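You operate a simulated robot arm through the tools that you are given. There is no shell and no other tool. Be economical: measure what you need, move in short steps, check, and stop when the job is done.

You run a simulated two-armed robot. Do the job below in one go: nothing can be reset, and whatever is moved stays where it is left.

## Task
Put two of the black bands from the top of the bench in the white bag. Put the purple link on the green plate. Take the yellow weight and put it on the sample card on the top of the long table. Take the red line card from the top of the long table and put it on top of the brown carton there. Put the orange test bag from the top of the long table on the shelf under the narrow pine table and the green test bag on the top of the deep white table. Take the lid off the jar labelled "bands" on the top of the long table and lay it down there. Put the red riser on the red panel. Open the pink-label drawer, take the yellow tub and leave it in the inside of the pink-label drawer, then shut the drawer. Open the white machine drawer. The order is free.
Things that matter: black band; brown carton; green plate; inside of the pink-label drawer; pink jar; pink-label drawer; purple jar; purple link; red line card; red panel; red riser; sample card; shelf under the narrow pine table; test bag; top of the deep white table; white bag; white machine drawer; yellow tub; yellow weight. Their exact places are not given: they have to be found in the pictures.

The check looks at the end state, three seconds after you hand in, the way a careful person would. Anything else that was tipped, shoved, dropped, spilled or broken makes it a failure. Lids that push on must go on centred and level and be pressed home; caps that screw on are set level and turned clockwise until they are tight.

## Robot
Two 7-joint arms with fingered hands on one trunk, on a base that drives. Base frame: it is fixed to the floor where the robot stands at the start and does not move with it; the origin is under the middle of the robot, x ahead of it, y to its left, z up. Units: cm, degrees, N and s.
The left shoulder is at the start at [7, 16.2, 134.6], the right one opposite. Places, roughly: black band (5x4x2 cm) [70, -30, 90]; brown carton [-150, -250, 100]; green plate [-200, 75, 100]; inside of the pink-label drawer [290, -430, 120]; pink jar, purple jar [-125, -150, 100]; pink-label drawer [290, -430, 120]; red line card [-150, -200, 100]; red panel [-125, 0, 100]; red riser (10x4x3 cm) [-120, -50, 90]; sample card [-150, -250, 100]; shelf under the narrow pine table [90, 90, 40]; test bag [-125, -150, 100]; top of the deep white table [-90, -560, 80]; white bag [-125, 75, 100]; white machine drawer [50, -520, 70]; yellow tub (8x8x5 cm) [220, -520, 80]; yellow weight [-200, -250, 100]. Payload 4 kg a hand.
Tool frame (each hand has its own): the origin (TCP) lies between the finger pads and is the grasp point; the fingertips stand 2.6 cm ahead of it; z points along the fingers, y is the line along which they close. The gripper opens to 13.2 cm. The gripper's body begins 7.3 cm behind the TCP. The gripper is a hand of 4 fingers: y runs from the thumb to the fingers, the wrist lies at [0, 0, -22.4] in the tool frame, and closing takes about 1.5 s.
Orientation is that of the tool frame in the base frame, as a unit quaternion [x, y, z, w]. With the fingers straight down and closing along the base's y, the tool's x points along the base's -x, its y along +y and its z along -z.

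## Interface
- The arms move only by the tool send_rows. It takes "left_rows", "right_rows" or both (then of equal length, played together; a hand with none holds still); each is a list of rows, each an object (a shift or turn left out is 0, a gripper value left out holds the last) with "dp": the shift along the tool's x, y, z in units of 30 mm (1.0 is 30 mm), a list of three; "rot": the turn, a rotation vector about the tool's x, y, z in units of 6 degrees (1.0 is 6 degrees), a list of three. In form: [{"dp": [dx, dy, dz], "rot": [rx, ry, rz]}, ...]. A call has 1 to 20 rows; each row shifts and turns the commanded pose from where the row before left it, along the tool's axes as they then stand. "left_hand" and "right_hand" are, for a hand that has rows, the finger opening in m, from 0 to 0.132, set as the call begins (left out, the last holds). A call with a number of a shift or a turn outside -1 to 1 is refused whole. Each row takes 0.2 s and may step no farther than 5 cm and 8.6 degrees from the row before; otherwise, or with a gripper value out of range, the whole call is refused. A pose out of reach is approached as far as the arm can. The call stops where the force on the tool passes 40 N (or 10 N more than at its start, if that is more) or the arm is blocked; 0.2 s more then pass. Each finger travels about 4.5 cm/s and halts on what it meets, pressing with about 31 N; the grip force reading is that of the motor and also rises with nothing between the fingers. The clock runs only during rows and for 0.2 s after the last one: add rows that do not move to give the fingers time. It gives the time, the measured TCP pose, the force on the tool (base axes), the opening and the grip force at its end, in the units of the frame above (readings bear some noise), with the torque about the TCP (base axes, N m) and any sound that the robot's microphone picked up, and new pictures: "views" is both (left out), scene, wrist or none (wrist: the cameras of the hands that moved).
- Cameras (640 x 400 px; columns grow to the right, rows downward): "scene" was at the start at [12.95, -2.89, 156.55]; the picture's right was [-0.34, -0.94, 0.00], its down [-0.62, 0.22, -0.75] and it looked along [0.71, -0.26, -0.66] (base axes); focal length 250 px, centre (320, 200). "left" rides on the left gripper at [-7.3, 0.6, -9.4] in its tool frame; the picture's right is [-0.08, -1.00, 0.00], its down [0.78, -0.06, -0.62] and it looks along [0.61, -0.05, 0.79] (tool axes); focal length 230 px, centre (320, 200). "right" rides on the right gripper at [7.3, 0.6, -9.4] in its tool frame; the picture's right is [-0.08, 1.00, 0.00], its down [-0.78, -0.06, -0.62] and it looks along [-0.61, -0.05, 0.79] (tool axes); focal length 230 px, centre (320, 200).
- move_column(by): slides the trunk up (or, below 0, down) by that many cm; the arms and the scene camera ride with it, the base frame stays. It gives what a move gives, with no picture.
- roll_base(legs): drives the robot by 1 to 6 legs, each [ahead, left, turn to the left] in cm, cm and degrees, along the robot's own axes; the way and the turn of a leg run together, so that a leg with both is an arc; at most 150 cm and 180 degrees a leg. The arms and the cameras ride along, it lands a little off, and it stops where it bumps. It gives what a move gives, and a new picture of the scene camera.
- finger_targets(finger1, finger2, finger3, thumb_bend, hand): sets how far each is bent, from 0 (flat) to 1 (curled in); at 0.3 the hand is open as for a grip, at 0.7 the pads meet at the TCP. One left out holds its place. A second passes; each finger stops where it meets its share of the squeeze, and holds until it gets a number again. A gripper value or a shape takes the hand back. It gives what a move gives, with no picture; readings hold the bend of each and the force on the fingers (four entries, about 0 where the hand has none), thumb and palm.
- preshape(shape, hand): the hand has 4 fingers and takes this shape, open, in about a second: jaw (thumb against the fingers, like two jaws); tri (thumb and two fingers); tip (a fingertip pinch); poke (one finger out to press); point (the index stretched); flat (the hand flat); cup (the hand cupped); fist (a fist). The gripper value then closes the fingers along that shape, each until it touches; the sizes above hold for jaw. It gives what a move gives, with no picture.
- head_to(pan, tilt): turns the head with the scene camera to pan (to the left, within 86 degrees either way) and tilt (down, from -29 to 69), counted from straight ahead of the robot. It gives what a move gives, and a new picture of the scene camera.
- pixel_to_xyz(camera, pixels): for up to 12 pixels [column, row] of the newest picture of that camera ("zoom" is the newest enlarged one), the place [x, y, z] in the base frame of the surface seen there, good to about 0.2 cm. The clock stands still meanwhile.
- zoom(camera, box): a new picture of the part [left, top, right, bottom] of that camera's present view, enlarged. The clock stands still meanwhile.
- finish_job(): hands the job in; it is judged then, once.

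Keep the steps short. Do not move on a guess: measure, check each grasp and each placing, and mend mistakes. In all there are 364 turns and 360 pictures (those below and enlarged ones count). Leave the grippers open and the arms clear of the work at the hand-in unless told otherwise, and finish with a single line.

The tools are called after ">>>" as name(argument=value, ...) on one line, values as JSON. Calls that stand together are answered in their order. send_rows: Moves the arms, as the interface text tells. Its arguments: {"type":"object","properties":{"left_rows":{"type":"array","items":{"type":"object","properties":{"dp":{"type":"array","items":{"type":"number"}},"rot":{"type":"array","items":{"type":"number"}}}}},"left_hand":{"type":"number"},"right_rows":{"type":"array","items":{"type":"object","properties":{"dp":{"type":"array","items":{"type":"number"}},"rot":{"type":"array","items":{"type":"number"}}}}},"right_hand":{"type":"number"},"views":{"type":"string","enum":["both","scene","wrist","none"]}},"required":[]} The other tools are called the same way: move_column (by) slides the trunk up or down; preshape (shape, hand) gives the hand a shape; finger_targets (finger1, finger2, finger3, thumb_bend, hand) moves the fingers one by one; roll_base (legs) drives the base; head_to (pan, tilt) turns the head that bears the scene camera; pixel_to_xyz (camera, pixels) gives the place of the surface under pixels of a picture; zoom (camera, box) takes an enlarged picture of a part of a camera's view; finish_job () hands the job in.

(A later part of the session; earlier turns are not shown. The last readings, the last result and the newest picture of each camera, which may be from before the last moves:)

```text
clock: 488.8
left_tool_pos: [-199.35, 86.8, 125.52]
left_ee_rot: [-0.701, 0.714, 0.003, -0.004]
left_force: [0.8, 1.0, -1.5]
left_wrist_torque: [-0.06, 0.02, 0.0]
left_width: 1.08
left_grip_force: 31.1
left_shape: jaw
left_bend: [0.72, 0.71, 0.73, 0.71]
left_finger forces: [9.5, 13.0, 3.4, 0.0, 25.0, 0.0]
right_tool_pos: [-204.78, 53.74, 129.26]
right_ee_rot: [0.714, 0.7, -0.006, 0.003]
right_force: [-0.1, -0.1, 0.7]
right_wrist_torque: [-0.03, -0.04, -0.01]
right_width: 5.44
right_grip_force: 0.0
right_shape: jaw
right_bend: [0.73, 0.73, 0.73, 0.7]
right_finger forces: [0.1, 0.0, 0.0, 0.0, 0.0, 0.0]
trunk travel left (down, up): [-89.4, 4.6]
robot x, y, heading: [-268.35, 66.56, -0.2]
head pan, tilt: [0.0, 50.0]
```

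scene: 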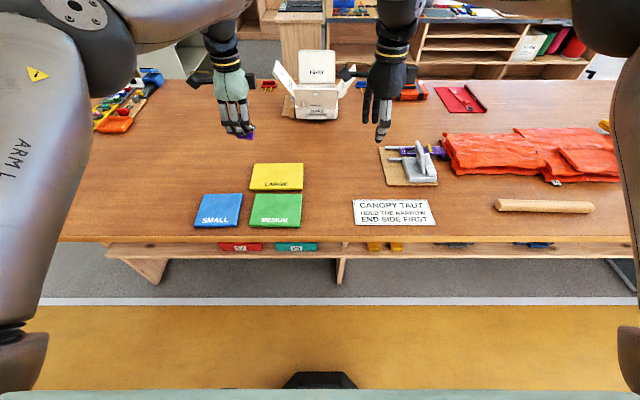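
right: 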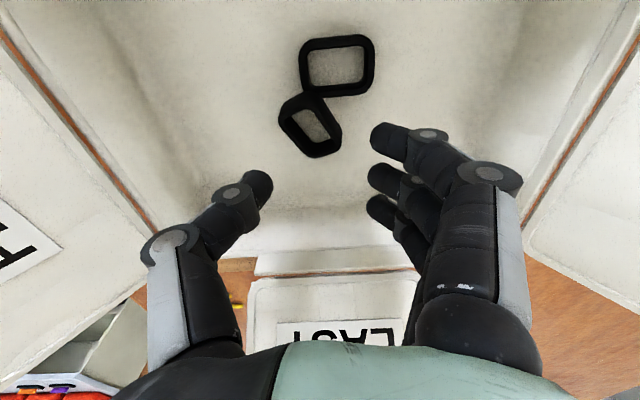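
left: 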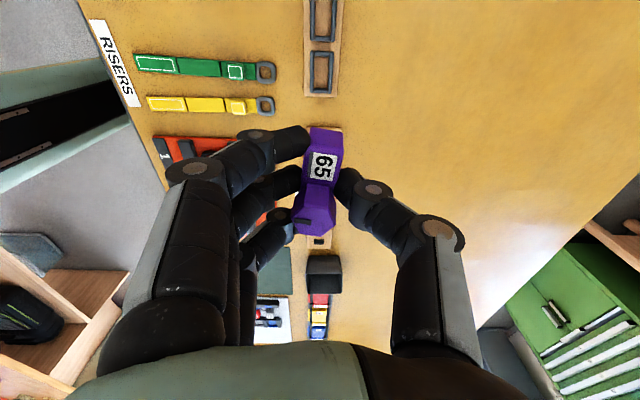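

Plate centre (-202.5,81.8), top z 93.5. I move over it and lower slowly.

>>> send_rows(left_rows=[{"dp": [0.84, 0.53, 0]}, {"dp": [0.84, 0.53, 0]}, {"dp": [0, 0, 1]}, {"dp": [0, 0, 1]}, {"dp": [0, 0, 1]}, {"dp": [0, 0, 1]}, {"dp": [0, 0, 1]}, {"dp": [0, 0, 1]}, {"dp": [0, 0, 1]}, {"dp": [0, 0, 1]}, {"dp": [0, 0, 0.9]}, {}], views="wrist")

>>> zoom(camera="scene", box=[200, 140, 330, 240])

```text
clock: 491.4
left_tool_pos: [-202.99, 81.59, 99.01]
left_ee_rot: [-0.7, 0.714, 0.004, -0.002]
left_force: [0.4, -0.8, -1.8]
left_wrist_torque: [-0.02, 0.03, 0.03]
left_width: 1.09
left_grip_force: 31.6
left_shape: jaw
left_bend: [0.72, 0.71, 0.73, 0.71]
left_finger forces: [9.5, 13.1, 3.3, 0.0, 25.0, 0.0]
right_tool_pos: [-204.7, 53.23, 129.38]
right_ee_rot: [0.714, 0.7, -0.006, 0.001]
right_force: [0.5, 0.3, -0.5]
right_wrist_torque: [-0.01, 0.01, -0.01]
right_width: 5.46
right_grip_force: 0.1
right_shape: jaw
right_bend: [0.73, 0.73, 0.73, 0.7]
right_finger forces: [0.0, 0.0, 0.0, 0.1, 0.0, 0.0]
trunk travel left (down, up): [-89.4, 4.6]
robot x, y, heading: [-268.46, 67.12, -0.2]
head pan, tilt: [0.0, 50.0]
```

left: 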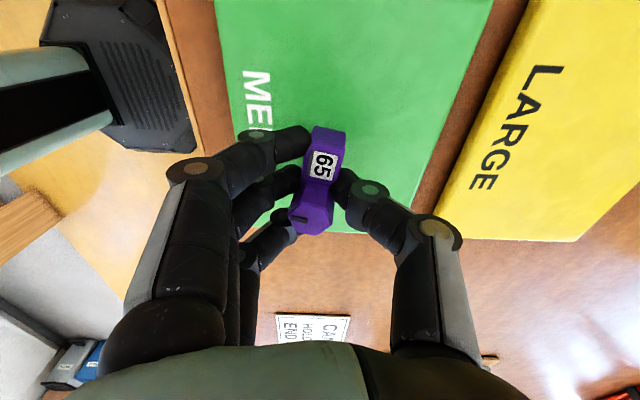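

```text
4.00 times, centred on (265, 190) of scene
```

zoom: 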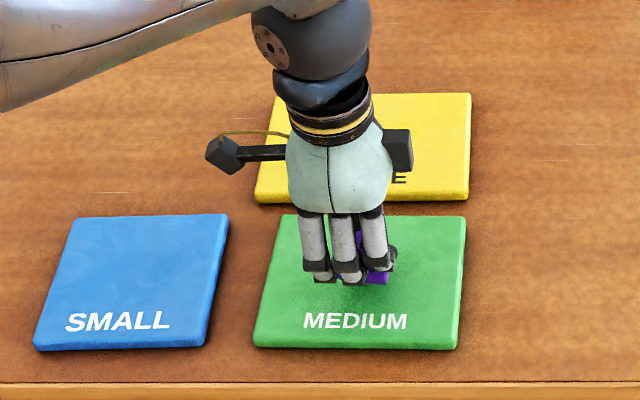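

>>> send_rows(left_rows=[{"dp": [0, 0, 0.2]}, {"dp": [0, 0, 0.15]}, {"dp": [0, 0, 0.1]}, {}], views="none")

>>> send_rows(left_rows=[{}, {}, {}, {}], left_hand=0.055, views="wrist")

```text
clock: 492.4
left_tool_pos: [-202.85, 81.56, 97.89]
left_ee_rot: [-0.7, 0.714, 0.001, 0.001]
left_force: [4.4, 1.7, 21.1]
left_wrist_torque: [0.1, 0.0, 0.05]
left_width: 1.13
left_grip_force: 30.7
left_shape: jaw
left_bend: [0.72, 0.72, 0.73, 0.71]
left_finger forces: [10.9, 14.2, 3.4, 0.0, 33.3, 0.0]
right_tool_pos: [-204.85, 53.22, 129.5]
right_ee_rot: [0.715, 0.7, -0.004, 0.002]
right_force: [-0.1, -0.5, 0.5]
right_wrist_torque: [0.02, 0.0, 0.0]
right_width: 5.45
right_grip_force: 0.1
right_shape: jaw
right_bend: [0.73, 0.73, 0.73, 0.7]
right_finger forces: [0.1, 0.0, 0.0, 0.1, 0.0, 0.1]
trunk travel left (down, up): [-89.4, 4.6]
robot x, y, heading: [-268.35, 66.91, -0.1]
head pan, tilt: [0.0, 50.0]
```

```text
clock: 493.4
left_tool_pos: [-202.95, 81.66, 97.6]
left_ee_rot: [-0.7, 0.714, 0.004, -0.003]
left_force: [-0.1, -0.2, 0.1]
left_wrist_torque: [-0.02, 0.02, -0.03]
left_width: 5.42
left_grip_force: 0.0
left_shape: jaw
left_bend: [0.73, 0.73, 0.73, 0.7]
left_finger forces: [0.0, 0.0, 0.1, 0.0, 0.0, 0.1]
right_tool_pos: [-204.69, 53.21, 129.28]
right_ee_rot: [0.714, 0.7, -0.006, 0.002]
right_force: [-0.1, -0.4, 0.4]
right_wrist_torque: [-0.02, -0.02, 0.01]
right_width: 5.44
right_grip_force: 0.1
right_shape: jaw
right_bend: [0.73, 0.73, 0.73, 0.7]
right_finger forces: [0.0, 0.0, 0.0, 0.0, 0.0, 0.0]
trunk travel left (down, up): [-89.4, 4.6]
robot x, y, heading: [-268.38, 66.93, -0.2]
head pan, tilt: [0.0, 50.0]
```

left: 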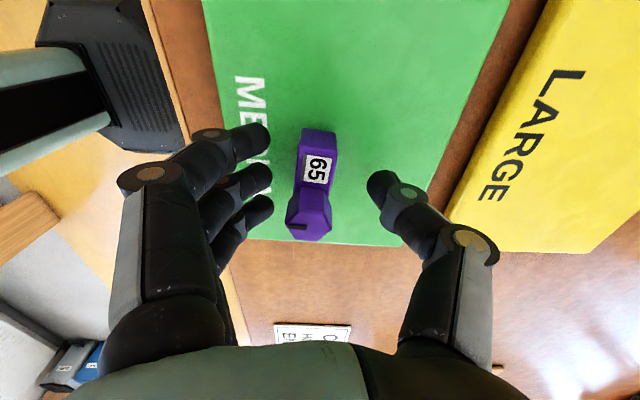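

The purple link sits on the green plate. I raise the hand and drive behind the table to the yellow weight.

>>> send_rows(left_rows=[{"dp": [0, 0, -1]}, {"dp": [0, 0, -1]}, {"dp": [0, 0, -1]}, {"dp": [0, 0, -1]}, {"dp": [0, 0, -1]}, {"dp": [0, 0, -1]}, {"dp": [0, 0, -1]}, {"dp": [0, 0, -1]}, {"dp": [0, 0, -1]}], views="none")

>>> roll_base(legs=[[5, 0, 0], [0, -150, 0], [0, -150, 0], [0, -29, 0]])

>>> zoom(camera="scene", box=[190, 140, 390, 265])

```text
clock: 495.4
left_tool_pos: [-202.78, 81.55, 124.66]
left_ee_rot: [-0.701, 0.713, 0.003, -0.002]
left_force: [0.5, 0.4, -0.1]
left_wrist_torque: [0.01, -0.02, 0.02]
left_width: 5.44
left_grip_force: 0.1
left_shape: jaw
left_bend: [0.73, 0.73, 0.73, 0.7]
left_finger forces: [0.0, 0.1, 0.1, 0.0, 0.1, 0.0]
right_tool_pos: [-204.94, 53.15, 129.35]
right_ee_rot: [0.714, 0.7, -0.005, 0.001]
right_force: [-0.8, -0.1, 0.4]
right_wrist_torque: [0.01, 0.01, 0.01]
right_width: 5.44
right_grip_force: 0.0
right_shape: jaw
right_bend: [0.73, 0.73, 0.73, 0.7]
right_finger forces: [0.1, 0.0, 0.1, 0.0, 0.0, 0.1]
trunk travel left (down, up): [-89.4, 4.6]
robot x, y, heading: [-268.54, 66.45, -0.4]
head pan, tilt: [0.0, 50.0]
```

```text
clock: 512.0
left_tool_pos: [-197.39, -247.47, 124.63]
left_ee_rot: [-0.702, 0.713, 0.003, -0.002]
left_force: [-0.4, -0.1, 0.2]
left_wrist_torque: [-0.03, -0.05, 0.02]
left_width: 5.44
left_grip_force: 0.1
left_shape: jaw
left_bend: [0.73, 0.73, 0.73, 0.7]
left_finger forces: [0.1, 0.0, 0.0, 0.0, 0.1, 0.0]
right_tool_pos: [-199.39, -275.65, 129.28]
right_ee_rot: [0.713, 0.701, -0.006, 0.002]
right_force: [0.9, -0.4, -0.1]
right_wrist_torque: [-0.01, 0.01, -0.01]
right_width: 5.46
right_grip_force: 0.0
right_shape: jaw
right_bend: [0.73, 0.73, 0.73, 0.7]
right_finger forces: [0.0, 0.0, 0.1, 0.0, 0.0, 0.0]
trunk travel left (down, up): [-89.4, 4.6]
robot x, y, heading: [-263.21, -262.05, -0.1]
head pan, tilt: [0.0, 50.0]
```

scene: 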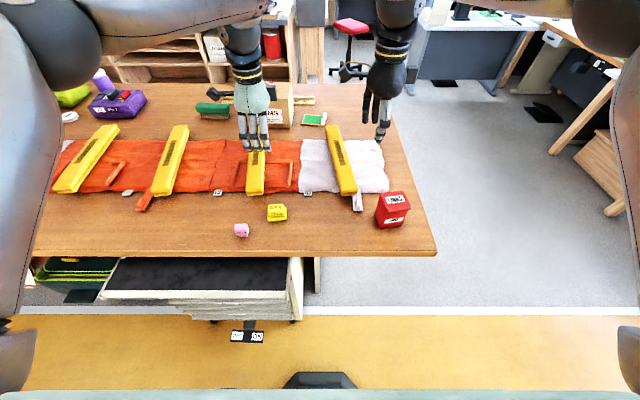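

```text
3.20 times, centred on (290, 202) of scene
```

zoom: 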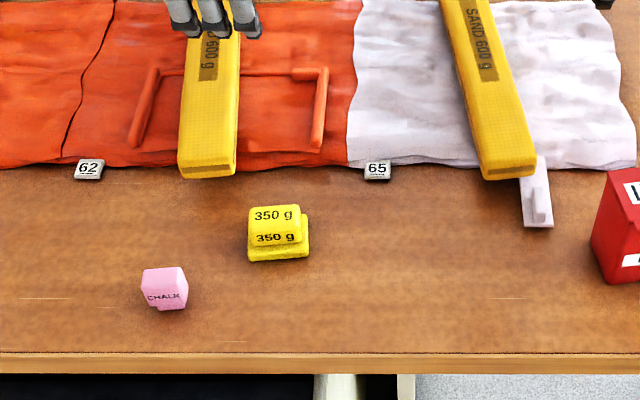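

>>> pixel_to_xyz(camera="zoom", pixels=[[250, 210], [300, 208], [275, 225], [252, 240], [300, 240], [250, 257], [308, 255], [308, 235], [247, 235], [180, 160], [235, 165], [165, 290]])

```text
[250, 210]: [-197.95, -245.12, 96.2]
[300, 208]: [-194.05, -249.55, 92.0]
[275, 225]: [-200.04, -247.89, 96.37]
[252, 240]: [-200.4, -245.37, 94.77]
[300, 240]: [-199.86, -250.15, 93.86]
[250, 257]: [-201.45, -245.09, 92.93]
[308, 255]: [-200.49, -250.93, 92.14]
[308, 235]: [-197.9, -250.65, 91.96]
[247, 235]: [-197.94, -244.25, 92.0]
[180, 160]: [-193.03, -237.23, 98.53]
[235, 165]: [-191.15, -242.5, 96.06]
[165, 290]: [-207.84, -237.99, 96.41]
```

The weight (350 g) is at ≈(-199,-247.5), top z 96.3. Lower the left hand above it.

>>> send_rows(left_rows=[{"dp": [0, 0.53, 0.8]}, {"dp": [0, 0, 1]}, {"dp": [0, 0, 1]}, {"dp": [0, 0, 1]}, {"dp": [0, 0, 1]}, {"dp": [0, 0, 1]}, {"dp": [0, 0, 1]}, {"dp": [0, 0, 0.7]}], left_hand=0.07, views="wrist")

```text
clock: 513.8
left_tool_pos: [-199.23, -247.46, 102.01]
left_ee_rot: [-0.702, 0.712, 0.004, -0.001]
left_force: [0.5, -0.3, 0.0]
left_wrist_torque: [-0.01, 0.01, 0.01]
left_width: 6.92
left_grip_force: 0.0
left_shape: jaw
left_bend: [0.72, 0.72, 0.72, 0.7]
left_finger forces: [0.0, 0.0, 0.0, 0.0, 0.0, 0.0]
right_tool_pos: [-199.39, -275.87, 129.27]
right_ee_rot: [0.712, 0.702, -0.005, 0.002]
right_force: [-0.1, -0.3, 0.0]
right_wrist_torque: [0.0, 0.02, -0.01]
right_width: 5.44
right_grip_force: 0.0
right_shape: jaw
right_bend: [0.73, 0.73, 0.73, 0.7]
right_finger forces: [0.0, 0.0, 0.0, 0.0, 0.1, 0.1]
trunk travel left (down, up): [-89.4, 4.6]
robot x, y, heading: [-263.04, -263.15, -0.0]
head pan, tilt: [0.0, 50.0]
```

left: 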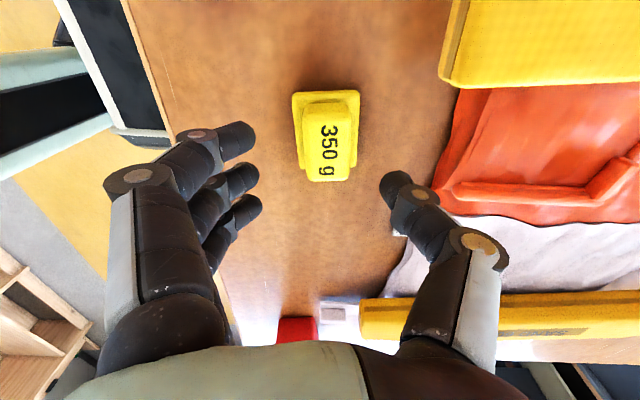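

>>> send_rows(left_rows=[{"dp": [-0.05, -0.17, 0.8]}, {"dp": [0, 0, 0.8]}, {"dp": [0, 0, 0.55]}, {}], views="none")

>>> send_rows(left_rows=[{}, {}, {}, {}, {}, {}], left_hand=0.0, views="none")

>>> send_rows(left_rows=[{"dp": [0, 0, -0.4]}, {"dp": [0, 0, -1]}, {"dp": [0, 0, -1]}, {"dp": [0, 0, -1]}, {"dp": [0, 0, -1]}, {"dp": [0, 0, -1]}, {"dp": [0, 0, -1]}, {"dp": [0, 0, -1]}, {"dp": [0, 0, -1]}, {"dp": [0, 0, -1]}], views="wrist")

```text
clock: 514.8
left_tool_pos: [-198.78, -247.48, 95.62]
left_ee_rot: [-0.702, 0.712, 0.003, -0.001]
left_force: [0.6, 0.3, -0.4]
left_wrist_torque: [-0.02, 0.0, 0.01]
left_width: 6.92
left_grip_force: 0.0
left_shape: jaw
left_bend: [0.72, 0.72, 0.72, 0.7]
left_finger forces: [0.1, 0.0, 0.0, 0.0, 0.0, 0.0]
right_tool_pos: [-199.4, -275.9, 129.29]
right_ee_rot: [0.713, 0.701, -0.006, 0.002]
right_force: [-0.5, -0.6, 0.4]
right_wrist_torque: [-0.02, -0.04, -0.03]
right_width: 5.46
right_grip_force: 0.0
right_shape: jaw
right_bend: [0.73, 0.73, 0.73, 0.7]
right_finger forces: [0.1, 0.0, 0.0, 0.1, 0.1, 0.0]
trunk travel left (down, up): [-89.4, 4.6]
robot x, y, heading: [-263.34, -262.85, 0.0]
head pan, tilt: [0.0, 50.0]
```

```text
clock: 516.2
left_tool_pos: [-198.91, -247.52, 95.73]
left_ee_rot: [-0.702, 0.712, 0.003, -0.001]
left_force: [-0.8, -0.2, 14.9]
left_wrist_torque: [-0.05, 0.36, 0.1]
left_width: 3.59
left_grip_force: 31.3
left_shape: jaw
left_bend: [0.74, 0.74, 0.73, 0.7]
left_finger forces: [12.7, 12.0, 13.7, 0.1, 29.1, 0.0]
right_tool_pos: [-199.71, -275.84, 129.46]
right_ee_rot: [0.713, 0.701, -0.004, 0.002]
right_force: [0.5, 0.6, 1.3]
right_wrist_torque: [-0.01, -0.02, -0.02]
right_width: 5.45
right_grip_force: 0.0
right_shape: jaw
right_bend: [0.73, 0.73, 0.73, 0.7]
right_finger forces: [0.1, 0.0, 0.0, 0.1, 0.0, 0.0]
trunk travel left (down, up): [-89.4, 4.6]
robot x, y, heading: [-263.13, -262.32, -0.1]
head pan, tilt: [0.0, 50.0]
```

```text
clock: 518.4
left_tool_pos: [-198.69, -247.61, 123.94]
left_ee_rot: [-0.702, 0.712, 0.003, -0.001]
left_force: [0.2, -0.1, -3.8]
left_wrist_torque: [0.02, -0.02, -0.01]
left_width: 3.44
left_grip_force: 31.6
left_shape: jaw
left_bend: [0.74, 0.73, 0.73, 0.7]
left_finger forces: [8.4, 8.5, 8.8, 0.0, 27.2, 0.0]
right_tool_pos: [-199.41, -275.98, 129.35]
right_ee_rot: [0.712, 0.702, -0.005, 0.002]
right_force: [-0.7, 0.9, 0.3]
right_wrist_torque: [0.0, 0.03, -0.04]
right_width: 5.44
right_grip_force: 0.0
right_shape: jaw
right_bend: [0.73, 0.73, 0.73, 0.7]
right_finger forces: [0.1, 0.0, 0.0, 0.0, 0.0, 0.1]
trunk travel left (down, up): [-89.4, 4.6]
robot x, y, heading: [-263.36, -262.64, 0.1]
head pan, tilt: [0.0, 50.0]
```

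left: 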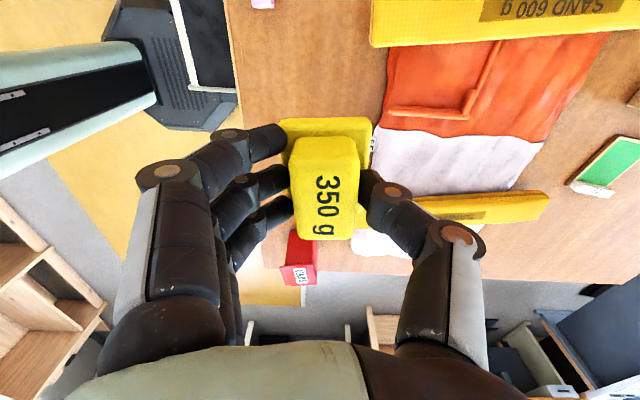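

I hold the weight. Before going round the near end I check the obstacles there.

>>> pixel_to_xyz(camera="scene", pixels=[[430, 85], [490, 95], [352, 30], [380, 30], [545, 115], [610, 210], [430, 240], [437, 256]])

```text
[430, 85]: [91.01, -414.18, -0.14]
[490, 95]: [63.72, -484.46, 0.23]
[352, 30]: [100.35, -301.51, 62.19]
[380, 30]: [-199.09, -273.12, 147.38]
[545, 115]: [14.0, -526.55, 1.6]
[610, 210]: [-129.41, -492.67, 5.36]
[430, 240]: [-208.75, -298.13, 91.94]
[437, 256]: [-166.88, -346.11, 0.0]
```

>>> roll_base(legs=[[0, -84, 0], [150, 0, 0], [55, 0, 0], [0, 0, 180], [0, -102, 0], [10, 0, 0]])

>>> head_to(pan=10, tilt=45)

>>> zoom(camera="scene", box=[220, 140, 420, 300])

```text
clock: 545.7
left_tool_pos: [-133.99, -261.05, 124.21]
left_ee_rot: [0.707, 0.708, -0.001, 0.001]
left_force: [0.0, -0.8, -3.3]
left_wrist_torque: [-0.05, 0.01, -0.01]
left_width: 3.37
left_grip_force: 31.3
left_shape: jaw
left_bend: [0.74, 0.73, 0.73, 0.7]
left_finger forces: [8.0, 8.6, 8.8, 0.0, 26.2, 0.1]
right_tool_pos: [-133.48, -232.8, 129.79]
right_ee_rot: [0.708, -0.706, -0.003, -0.003]
right_force: [0.2, 0.3, 0.8]
right_wrist_torque: [-0.02, 0.06, 0.01]
right_width: 5.45
right_grip_force: 0.0
right_shape: jaw
right_bend: [0.73, 0.73, 0.73, 0.7]
right_finger forces: [0.0, 0.0, 0.0, 0.1, 0.0, 0.0]
trunk travel left (down, up): [-89.4, 4.6]
robot x, y, heading: [-70.31, -244.68, -179.0]
head pan, tilt: [0.0, 50.0]
```

scene: 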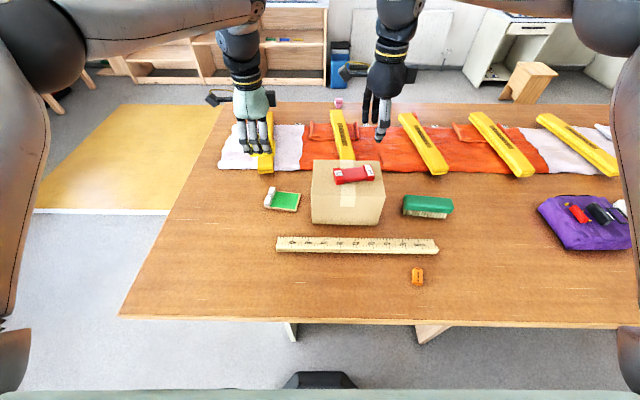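

```text
clock: 546.4
left_tool_pos: [-134.48, -261.15, 123.91]
left_ee_rot: [0.707, 0.708, 0.001, 0.003]
left_force: [-0.5, -0.5, -3.1]
left_wrist_torque: [0.0, -0.04, 0.01]
left_width: 3.38
left_grip_force: 31.3
left_shape: jaw
left_bend: [0.74, 0.73, 0.73, 0.7]
left_finger forces: [8.1, 8.6, 8.9, 0.0, 26.4, 0.0]
right_tool_pos: [-134.09, -232.78, 129.33]
right_ee_rot: [0.707, -0.707, -0.001, -0.005]
right_force: [0.1, -0.6, -0.1]
right_wrist_torque: [-0.04, 0.0, 0.02]
right_width: 5.47
right_grip_force: 0.1
right_shape: jaw
right_bend: [0.73, 0.73, 0.73, 0.7]
right_finger forces: [0.1, 0.0, 0.1, 0.1, 0.1, 0.0]
trunk travel left (down, up): [-89.4, 4.6]
robot x, y, heading: [-70.28, -244.95, -179.0]
head pan, tilt: [10.0, 45.0]
```

scene: 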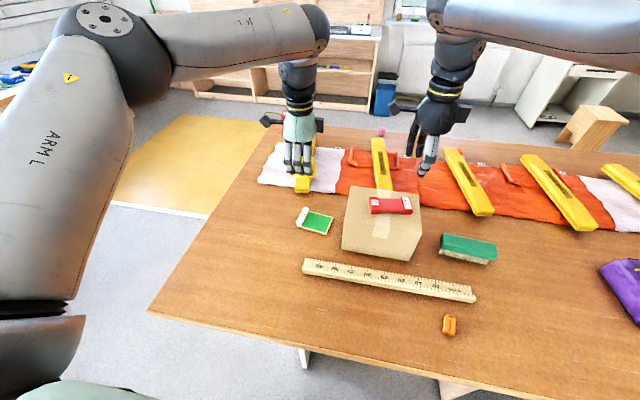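

```text
2.50 times, centred on (320, 220) of scene
```

zoom: 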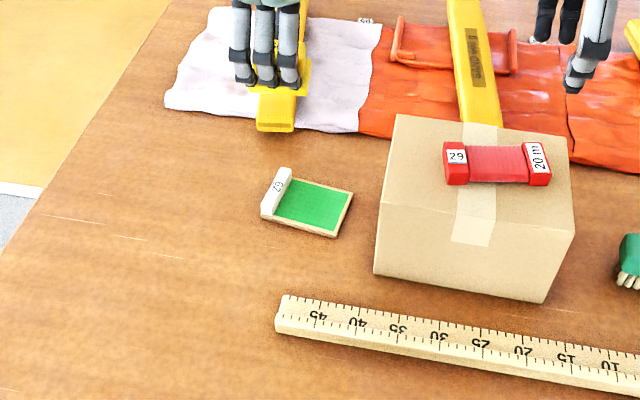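

>>> pixel_to_xyz(camera="zoom", pixels=[[290, 180], [350, 192], [335, 233], [275, 215], [312, 205], [265, 205], [288, 172]])

```text
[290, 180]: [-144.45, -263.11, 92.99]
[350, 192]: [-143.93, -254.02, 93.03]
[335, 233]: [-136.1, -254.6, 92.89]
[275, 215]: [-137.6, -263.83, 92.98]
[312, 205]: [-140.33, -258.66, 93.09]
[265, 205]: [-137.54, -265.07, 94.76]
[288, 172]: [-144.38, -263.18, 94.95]
```

Green field centre (-140.3,-258.6), z 93. I lower the trunk 9 cm (right hand stays above the carton) and bring the weight over.

>>> move_column(by=-9)

>>> send_rows(left_rows=[{"dp": [0.44, -0.97, 0]}, {"dp": [0.43, -0.96, 0]}, {"dp": [0, 0, 1]}, {"dp": [0, 0, 1]}, {"dp": [0, 0, 1]}, {"dp": [0, 0, 1]}, {"dp": [0, 0, 1]}], views="both")

```text
clock: 547.7
left_tool_pos: [-134.61, -261.12, 114.94]
left_ee_rot: [0.706, 0.708, 0.0, 0.003]
left_force: [0.2, -0.2, -4.1]
left_wrist_torque: [0.0, -0.03, -0.03]
left_width: 3.37
left_grip_force: 30.9
left_shape: jaw
left_bend: [0.74, 0.73, 0.73, 0.7]
left_finger forces: [8.0, 8.7, 8.8, 0.0, 26.3, 0.1]
right_tool_pos: [-134.16, -232.8, 120.46]
right_ee_rot: [0.708, -0.706, -0.001, -0.006]
right_force: [0.4, 0.4, 0.0]
right_wrist_torque: [0.01, -0.01, -0.05]
right_width: 5.46
right_grip_force: 0.1
right_shape: jaw
right_bend: [0.73, 0.73, 0.73, 0.7]
right_finger forces: [0.0, 0.0, 0.0, 0.0, 0.1, 0.1]
trunk travel left (down, up): [-80.4, 13.6]
robot x, y, heading: [-70.24, -244.67, -179.2]
head pan, tilt: [10.0, 45.0]
```

```text
clock: 549.3
left_tool_pos: [-140.09, -258.51, 99.72]
left_ee_rot: [0.707, 0.707, 0.001, 0.003]
left_force: [1.1, 0.6, -3.8]
left_wrist_torque: [0.02, -0.02, 0.0]
left_width: 3.35
left_grip_force: 30.3
left_shape: jaw
left_bend: [0.74, 0.73, 0.73, 0.7]
left_finger forces: [7.5, 8.1, 8.6, 0.1, 25.0, 0.0]
left hand out of reach, approached as far as the arm can: row 2
right_tool_pos: [-134.35, -232.82, 120.27]
right_ee_rot: [0.708, -0.706, -0.002, -0.005]
right_force: [0.0, 0.3, 0.2]
right_wrist_torque: [-0.02, -0.02, 0.03]
right_width: 5.44
right_grip_force: 0.0
right_shape: jaw
right_bend: [0.73, 0.73, 0.73, 0.7]
right_finger forces: [0.0, 0.0, 0.0, 0.0, 0.1, 0.1]
trunk travel left (down, up): [-80.4, 13.6]
robot x, y, heading: [-70.21, -244.87, -179.0]
head pan, tilt: [10.0, 45.0]
```

scene: 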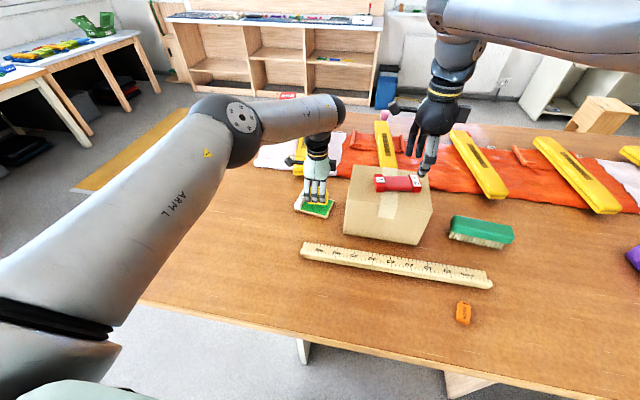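
left: 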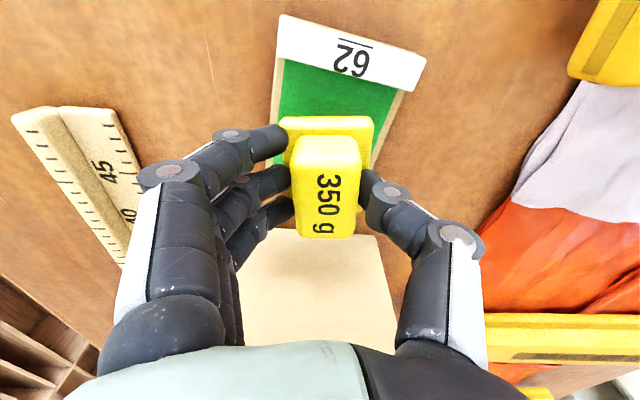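

Well over the green field. Lower to contact and release.

>>> send_rows(left_rows=[{"dp": [0, 0, 0.5]}, {"dp": [0, 0, 0.3]}, {"dp": [0, 0, 0.15]}, {"dp": [0, 0, 0.1]}, {}], views="none")

>>> send_rows(left_rows=[{}, {}, {}], left_hand=0.07, views="none")

>>> send_rows(left_rows=[{"dp": [0, 0, -1]}, {"dp": [0, 0, -1]}, {"dp": [0, 0, -1]}, {"dp": [0, 0, -1]}, {"dp": [0, 0, -1]}, {"dp": [0, 0, -1]}, {"dp": [0, 0, -1]}], views="both")

```text
clock: 550.5
left_tool_pos: [-140.05, -258.5, 96.92]
left_ee_rot: [0.706, 0.708, 0.0, 0.002]
left_force: [-2.0, -1.2, 9.0]
left_wrist_torque: [-0.01, -0.25, 0.0]
left_width: 3.37
left_grip_force: 31.0
left_shape: jaw
left_bend: [0.74, 0.73, 0.73, 0.7]
left_finger forces: [7.3, 8.2, 9.8, 0.1, 27.6, 0.1]
right_tool_pos: [-133.93, -232.67, 120.55]
right_ee_rot: [0.708, -0.706, -0.002, -0.005]
right_force: [-0.2, 0.0, -0.1]
right_wrist_torque: [0.03, 0.0, -0.01]
right_width: 5.45
right_grip_force: 0.0
right_shape: jaw
right_bend: [0.73, 0.73, 0.73, 0.7]
right_finger forces: [0.0, 0.1, 0.0, 0.0, 0.0, 0.0]
trunk travel left (down, up): [-80.4, 13.6]
robot x, y, heading: [-70.5, -245.29, -178.8]
head pan, tilt: [10.0, 45.0]
```

```text
clock: 551.3
left_tool_pos: [-140.01, -258.41, 96.6]
left_ee_rot: [0.707, 0.707, 0.002, 0.005]
left_force: [0.1, -0.7, 0.2]
left_wrist_torque: [-0.02, -0.02, 0.0]
left_width: 6.93
left_grip_force: 0.0
left_shape: jaw
left_bend: [0.72, 0.72, 0.72, 0.7]
left_finger forces: [0.0, 0.1, 0.0, 0.1, 0.0, 0.1]
right_tool_pos: [-134.1, -232.73, 120.32]
right_ee_rot: [0.708, -0.706, -0.002, -0.004]
right_force: [-0.2, 0.4, 1.1]
right_wrist_torque: [0.0, -0.01, 0.03]
right_width: 5.44
right_grip_force: 0.1
right_shape: jaw
right_bend: [0.73, 0.73, 0.73, 0.7]
right_finger forces: [0.0, 0.0, 0.1, 0.1, 0.1, 0.0]
trunk travel left (down, up): [-80.4, 13.6]
robot x, y, heading: [-70.23, -245.09, -178.7]
head pan, tilt: [10.0, 45.0]
```

```text
clock: 552.9
left_tool_pos: [-139.51, -258.0, 116.72]
left_ee_rot: [0.707, 0.708, 0.001, 0.004]
left_force: [-0.5, -0.4, 0.0]
left_wrist_torque: [0.01, -0.01, 0.02]
left_width: 6.92
left_grip_force: 0.0
left_shape: jaw
left_bend: [0.72, 0.72, 0.72, 0.7]
left_finger forces: [0.1, 0.1, 0.1, 0.1, 0.0, 0.0]
left hand out of reach, approached as far as the arm can: row 7
right_tool_pos: [-134.09, -232.73, 120.37]
right_ee_rot: [0.707, -0.707, -0.002, -0.005]
right_force: [-1.0, 0.6, 0.6]
right_wrist_torque: [0.02, 0.01, -0.01]
right_width: 5.46
right_grip_force: 0.1
right_shape: jaw
right_bend: [0.73, 0.73, 0.73, 0.7]
right_finger forces: [0.1, 0.0, 0.0, 0.0, 0.1, 0.2]
trunk travel left (down, up): [-80.4, 13.6]
robot x, y, heading: [-69.89, -245.35, -179.2]
head pan, tilt: [10.0, 45.0]
```

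scene: 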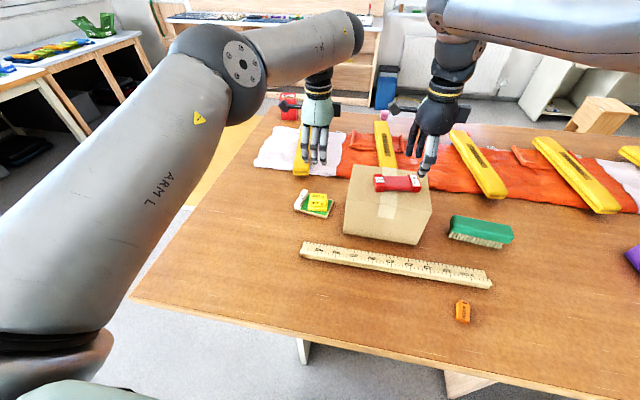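
left: 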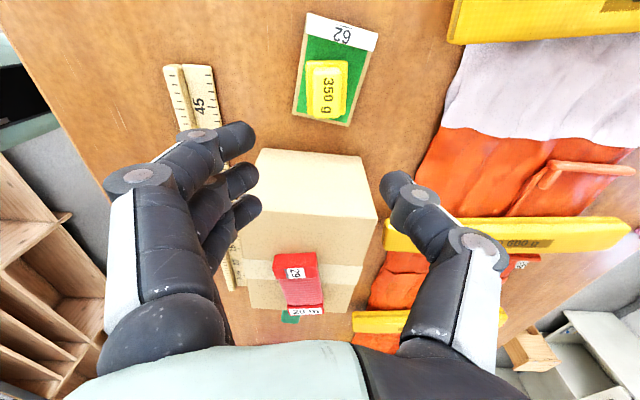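

The weight sits on the sample card. Next the green test bag: drive right to it, turning the left hand back to close along y.

>>> roll_base(legs=[[-12, 0, -1], [0, -136, 0]])

>>> send_rows(left_rows=[{"rot": [0, 0, 1]}, {"rot": [0, 0, 1]}, {"rot": [0, 0, 1]}, {"rot": [0, 0, 1]}, {"rot": [0, 0, 1]}, {"rot": [0, 0, 1]}, {"rot": [0, 0, 1]}, {"rot": [0, 0, 1]}, {"rot": [0, 0, 1]}, {"rot": [0, 0, 1]}, {"rot": [0, 0, 1]}, {"rot": [0, 0, 1]}, {"rot": [0, 0, 1]}, {"rot": [0, 0, 1]}, {"rot": [0, 0, 1]}], views="both")

```text
clock: 560.6
left_tool_pos: [-128.14, -119.23, 116.63]
left_ee_rot: [0.71, 0.704, 0.001, 0.004]
left_force: [-0.3, -0.5, -0.1]
left_wrist_torque: [0.0, -0.02, 0.02]
left_width: 6.96
left_grip_force: 0.0
left_shape: jaw
left_bend: [0.72, 0.72, 0.72, 0.7]
left_finger forces: [0.0, 0.0, 0.0, 0.0, 0.0, 0.0]
right_tool_pos: [-122.53, -94.07, 120.33]
right_ee_rot: [-0.704, 0.711, 0.002, 0.006]
right_force: [1.0, -0.8, -0.5]
right_wrist_torque: [-0.01, -0.02, -0.03]
right_width: 5.47
right_grip_force: 0.0
right_shape: jaw
right_bend: [0.73, 0.73, 0.73, 0.7]
right_finger forces: [0.0, 0.0, 0.0, 0.0, 0.0, 0.0]
trunk travel left (down, up): [-80.4, 13.6]
robot x, y, heading: [-58.85, -106.77, -179.5]
head pan, tilt: [10.0, 45.0]
```

scene: 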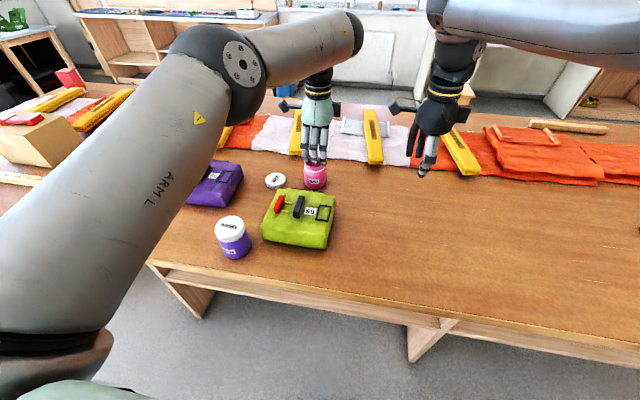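

```text
clock: 563.8
left_tool_pos: [-128.2, -119.2, 116.44]
left_ee_rot: [1.0, -0.004, 0.003, 0.002]
left_force: [-1.3, -0.8, 0.3]
left_wrist_torque: [0.01, 0.01, -0.03]
left_width: 6.95
left_grip_force: 0.1
left_shape: jaw
left_bend: [0.72, 0.72, 0.72, 0.7]
left_finger forces: [0.0, 0.0, 0.0, 0.0, 0.1, 0.1]
right_tool_pos: [-122.38, -93.92, 120.23]
right_ee_rot: [-0.704, 0.71, 0.001, 0.005]
right_force: [0.4, 0.6, 0.2]
right_wrist_torque: [0.03, 0.05, -0.01]
right_width: 5.44
right_grip_force: 0.1
right_shape: jaw
right_bend: [0.73, 0.73, 0.73, 0.7]
right_finger forces: [0.0, 0.0, 0.0, 0.0, 0.0, 0.0]
trunk travel left (down, up): [-80.4, 13.6]
robot x, y, heading: [-58.95, -107.01, -179.6]
head pan, tilt: [10.0, 45.0]
```

scene: 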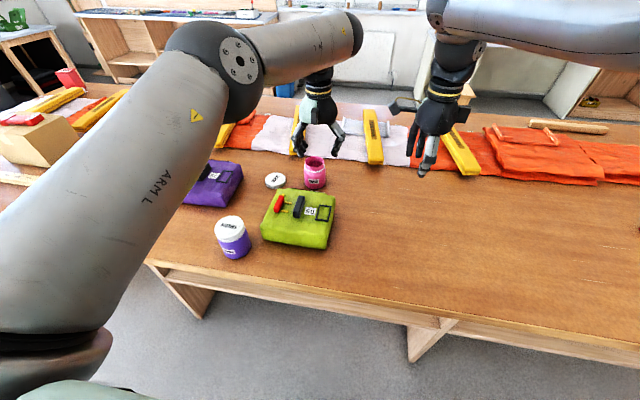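
left: 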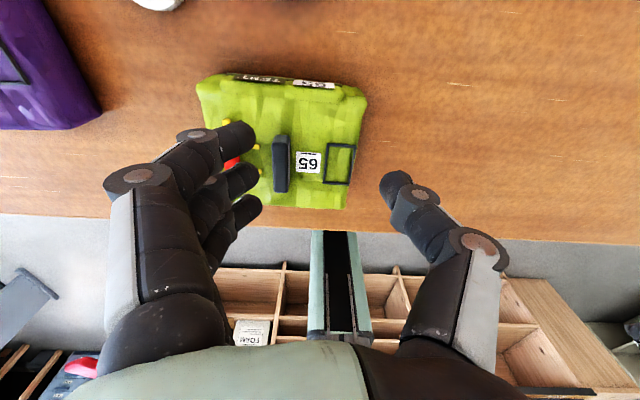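

>>> pixel_to_xyz(camera="left", pixels=[[280, 138], [282, 163], [282, 188], [274, 165], [289, 160], [230, 162], [257, 150]])

```text
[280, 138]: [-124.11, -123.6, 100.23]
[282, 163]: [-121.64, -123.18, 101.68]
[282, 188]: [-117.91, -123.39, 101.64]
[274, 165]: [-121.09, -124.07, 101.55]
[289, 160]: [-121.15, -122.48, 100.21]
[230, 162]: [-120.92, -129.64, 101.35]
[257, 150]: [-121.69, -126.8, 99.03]
```

The rods lie on the side where the left fingers would go; I use the right hand turned so its thumb goes between them. Drive left 30 cm and turn the right hand 90°.

>>> roll_base(legs=[[0, 31, 0]])

>>> send_rows(right_rows=[{"rot": [0, 0, 1]}, {"rot": [0, 0, 1]}, {"rot": [0, 0, 1]}, {"rot": [0, 0, 1]}, {"rot": [0, 0, 1]}, {"rot": [0, 0, 1]}, {"rot": [0, 0, 1]}, {"rot": [0, 0, 1]}, {"rot": [0, 0, 1]}, {"rot": [0, 0, 1]}, {"rot": [0, 0, 1]}, {"rot": [0, 0, 1]}, {"rot": [0, 0, 1]}, {"rot": [0, 0, 1]}, {"rot": [0, 0, 1]}], right_hand=0.055, views="wrist")

```text
clock: 565.9
left_tool_pos: [-128.07, -150.09, 116.54]
left_ee_rot: [1.0, -0.006, 0.004, 0.003]
left_force: [0.2, 0.2, -0.3]
left_wrist_torque: [0.01, 0.0, 0.04]
left_width: 6.93
left_grip_force: 0.0
left_shape: jaw
left_bend: [0.72, 0.72, 0.72, 0.7]
left_finger forces: [0.0, 0.0, 0.0, 0.0, 0.1, 0.0]
right_tool_pos: [-122.12, -125.01, 120.41]
right_ee_rot: [-0.702, 0.712, 0.0, 0.004]
right_force: [0.2, -0.4, -0.5]
right_wrist_torque: [-0.03, 0.03, 0.03]
right_width: 5.44
right_grip_force: 0.1
right_shape: jaw
right_bend: [0.73, 0.73, 0.73, 0.7]
right_finger forces: [0.0, 0.0, 0.0, 0.0, 0.0, 0.1]
trunk travel left (down, up): [-80.4, 13.6]
robot x, y, heading: [-58.58, -138.01, -179.8]
head pan, tilt: [10.0, 45.0]
```

scene: 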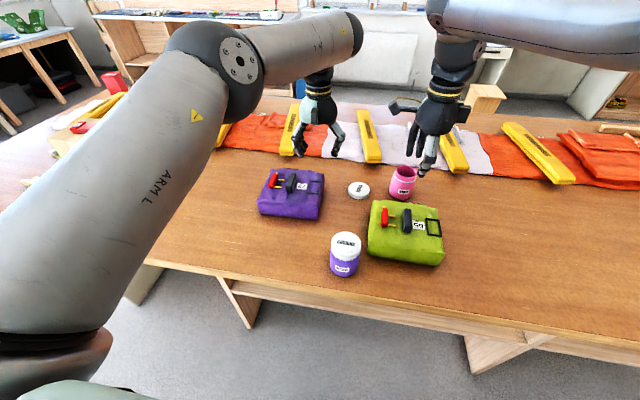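

```text
clock: 569.1
left_tool_pos: [-128.15, -150.37, 116.55]
left_ee_rot: [1.0, -0.006, 0.004, 0.002]
left_force: [-0.4, -0.3, 0.2]
left_wrist_torque: [-0.01, 0.0, 0.0]
left_width: 6.94
left_grip_force: 0.0
left_shape: jaw
left_bend: [0.72, 0.72, 0.72, 0.7]
left_finger forces: [0.0, 0.0, 0.0, 0.1, 0.0, 0.0]
right_tool_pos: [-126.18, -124.43, 122.5]
right_ee_rot: [-0.329, 0.944, 0.002, 0.006]
right_force: [-0.6, 0.3, 0.7]
right_wrist_torque: [0.01, 0.03, 0.02]
right_width: 5.45
right_grip_force: 0.1
right_shape: jaw
right_bend: [0.73, 0.73, 0.73, 0.7]
right_finger forces: [0.0, 0.0, 0.0, 0.0, 0.1, 0.1]
right hand out of reach, approached as far as the arm can: row 7, 8, 9, 10, 11, 12, 13, 14, 15
trunk travel left (down, up): [-80.4, 13.6]
robot x, y, heading: [-58.19, -138.42, -179.9]
head pan, tilt: [10.0, 45.0]
```

right: 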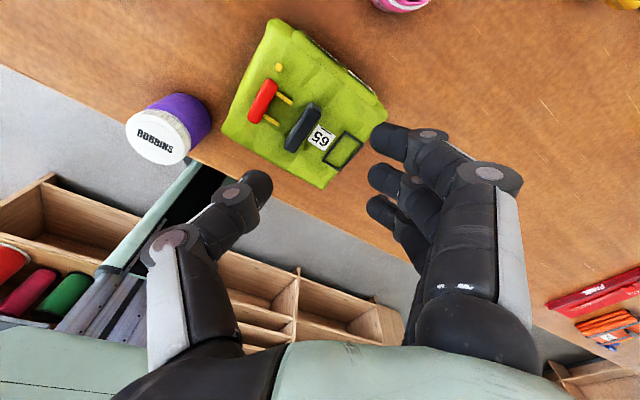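

>>> pixel_to_xyz(camera="right", pixels=[[284, 98], [289, 102], [271, 121], [277, 124], [262, 100], [302, 130], [294, 112], [290, 140], [318, 108]])

>>> zoom(camera="right", box=[220, 20, 390, 190])

```text
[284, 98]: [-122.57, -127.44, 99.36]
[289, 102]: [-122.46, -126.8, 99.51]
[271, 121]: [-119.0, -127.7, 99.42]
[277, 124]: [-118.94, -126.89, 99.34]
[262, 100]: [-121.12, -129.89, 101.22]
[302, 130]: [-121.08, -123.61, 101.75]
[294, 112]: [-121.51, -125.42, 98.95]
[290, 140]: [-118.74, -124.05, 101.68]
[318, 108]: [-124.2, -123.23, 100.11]
```

```text
2.35 times, centred on (305, 105) of right
```

zoom: 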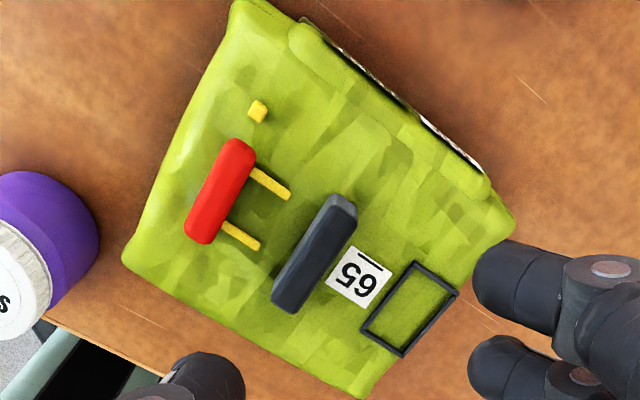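

The rods are only 0.4 cm high, so the left hand fits after all. I go back right 30 cm and position the left hand over the handle.

>>> roll_base(legs=[[0, -29, 0]])

>>> send_rows(left_rows=[{"dp": [0.9, 0.3, 0]}, {"dp": [0.9, 0.3, 0]}, {"dp": [0.7, 0.3, 0.8]}, {"dp": [0, 0, 0.9]}, {"dp": [0, 0, 0.5]}], right_rows=[{"rot": [0, 0, -1]}, {"rot": [0, 0, -1]}, {"rot": [0, 0, -1]}, {"rot": [0, 0, -1]}, {"rot": [0, 0, -1]}], left_hand=0.05, views="wrist")

>>> pixel_to_xyz(camera="left", pixels=[[320, 130], [320, 150]])

```text
clock: 571.1
left_tool_pos: [-128.18, -121.26, 116.58]
left_ee_rot: [1.0, -0.008, 0.003, 0.001]
left_force: [-0.1, 0.8, -0.2]
left_wrist_torque: [0.02, -0.03, 0.0]
left_width: 6.91
left_grip_force: 0.2
left_shape: jaw
left_bend: [0.72, 0.72, 0.72, 0.7]
left_finger forces: [0.1, 0.0, 0.1, 0.0, 0.1, 0.0]
right_tool_pos: [-126.16, -95.44, 122.59]
right_ee_rot: [-0.328, 0.945, 0.005, 0.006]
right_force: [-1.0, -0.5, 0.1]
right_wrist_torque: [-0.01, -0.03, 0.01]
right_width: 5.45
right_grip_force: 0.0
right_shape: jaw
right_bend: [0.73, 0.73, 0.73, 0.7]
right_finger forces: [0.0, 0.0, 0.1, 0.0, 0.0, 0.1]
trunk travel left (down, up): [-80.4, 13.6]
robot x, y, heading: [-58.71, -109.39, -180.0]
head pan, tilt: [10.0, 45.0]
```

scene: 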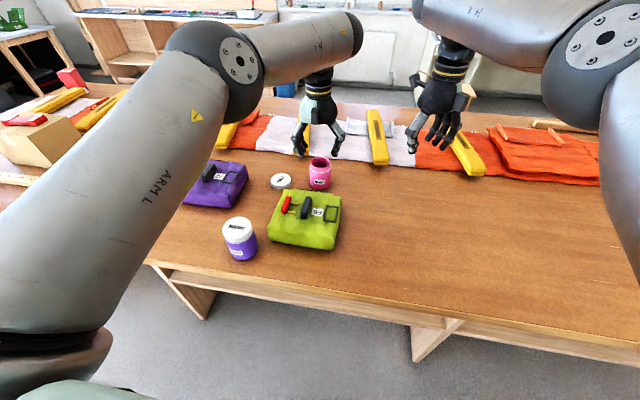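

```text
clock: 572.3
left_tool_pos: [-120.57, -123.98, 109.98]
left_ee_rot: [1.0, -0.006, 0.003, 0.001]
left_force: [-0.4, 0.9, 0.7]
left_wrist_torque: [0.03, -0.01, 0.01]
left_width: 5.08
left_grip_force: 0.0
left_shape: jaw
left_bend: [0.73, 0.73, 0.73, 0.7]
left_finger forces: [0.1, 0.1, 0.1, 0.0, 0.0, 0.0]
right_tool_pos: [-126.21, -95.38, 122.61]
right_ee_rot: [-0.562, 0.827, 0.001, 0.006]
right_force: [1.6, 0.6, -0.2]
right_wrist_torque: [-0.01, 0.01, 0.0]
right_width: 5.47
right_grip_force: 0.0
right_shape: jaw
right_bend: [0.73, 0.73, 0.73, 0.7]
right_finger forces: [0.1, 0.0, 0.0, 0.0, 0.0, 0.1]
trunk travel left (down, up): [-80.4, 13.6]
robot x, y, heading: [-59.11, -109.12, -179.9]
head pan, tilt: [10.0, 45.0]
```

right: 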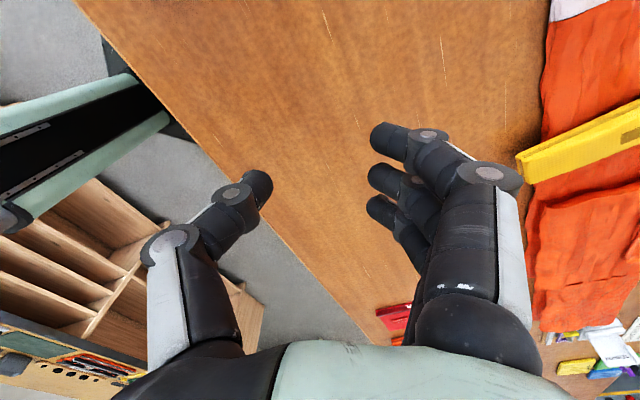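
left: 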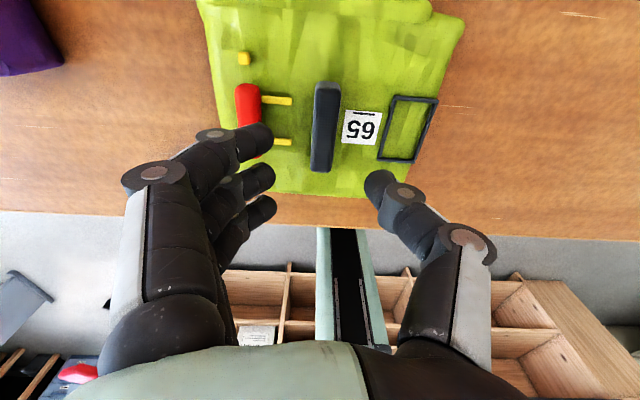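

```text
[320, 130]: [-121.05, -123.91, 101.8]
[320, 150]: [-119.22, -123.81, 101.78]
```

>>> send_rows(left_rows=[{"dp": [-0.15, -0.12, 0.9]}, {"dp": [0, 0, 0.9]}, {"dp": [0, 0, 0.85]}, {}], views="none")

>>> send_rows(left_rows=[{}, {}, {}, {}, {}], left_hand=0.0, views="wrist")

```text
clock: 573.3
left_tool_pos: [-121.02, -123.59, 102.09]
left_ee_rot: [1.0, -0.006, 0.003, 0.002]
left_force: [-0.3, 0.0, -0.2]
left_wrist_torque: [-0.02, 0.04, 0.02]
left_width: 5.07
left_grip_force: 0.0
left_shape: jaw
left_bend: [0.73, 0.73, 0.73, 0.7]
left_finger forces: [0.1, 0.1, 0.0, 0.1, 0.0, 0.0]
right_tool_pos: [-126.22, -95.27, 122.51]
right_ee_rot: [-0.561, 0.828, 0.002, 0.006]
right_force: [0.7, 0.3, -0.6]
right_wrist_torque: [0.0, 0.05, -0.03]
right_width: 5.46
right_grip_force: 0.1
right_shape: jaw
right_bend: [0.73, 0.73, 0.73, 0.7]
right_finger forces: [0.0, 0.0, 0.1, 0.0, 0.0, 0.0]
trunk travel left (down, up): [-80.4, 13.6]
robot x, y, heading: [-58.24, -109.26, -179.9]
head pan, tilt: [10.0, 45.0]
```

```text
clock: 574.5
left_tool_pos: [-121.02, -123.62, 102.03]
left_ee_rot: [1.0, -0.006, 0.003, 0.002]
left_force: [0.8, -1.7, 1.0]
left_wrist_torque: [-0.01, 0.03, 0.02]
left_width: 1.48
left_grip_force: 30.8
left_shape: jaw
left_bend: [0.72, 0.72, 0.72, 0.7]
left_finger forces: [9.5, 9.4, 9.4, 0.1, 27.3, 0.0]
right_tool_pos: [-126.24, -95.2, 122.53]
right_ee_rot: [-0.561, 0.827, 0.002, 0.006]
right_force: [0.5, -1.0, 0.7]
right_wrist_torque: [0.05, 0.0, 0.0]
right_width: 5.43
right_grip_force: 0.1
right_shape: jaw
right_bend: [0.73, 0.73, 0.73, 0.7]
right_finger forces: [0.1, 0.0, 0.1, 0.0, 0.0, 0.0]
trunk travel left (down, up): [-80.4, 13.6]
robot x, y, heading: [-58.7, -109.2, -179.9]
head pan, tilt: [10.0, 45.0]
```

left: 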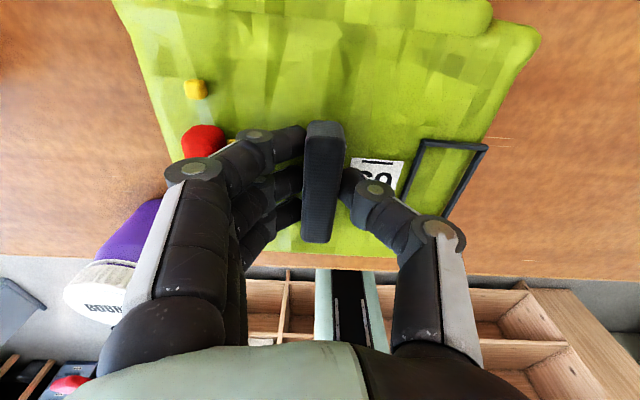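

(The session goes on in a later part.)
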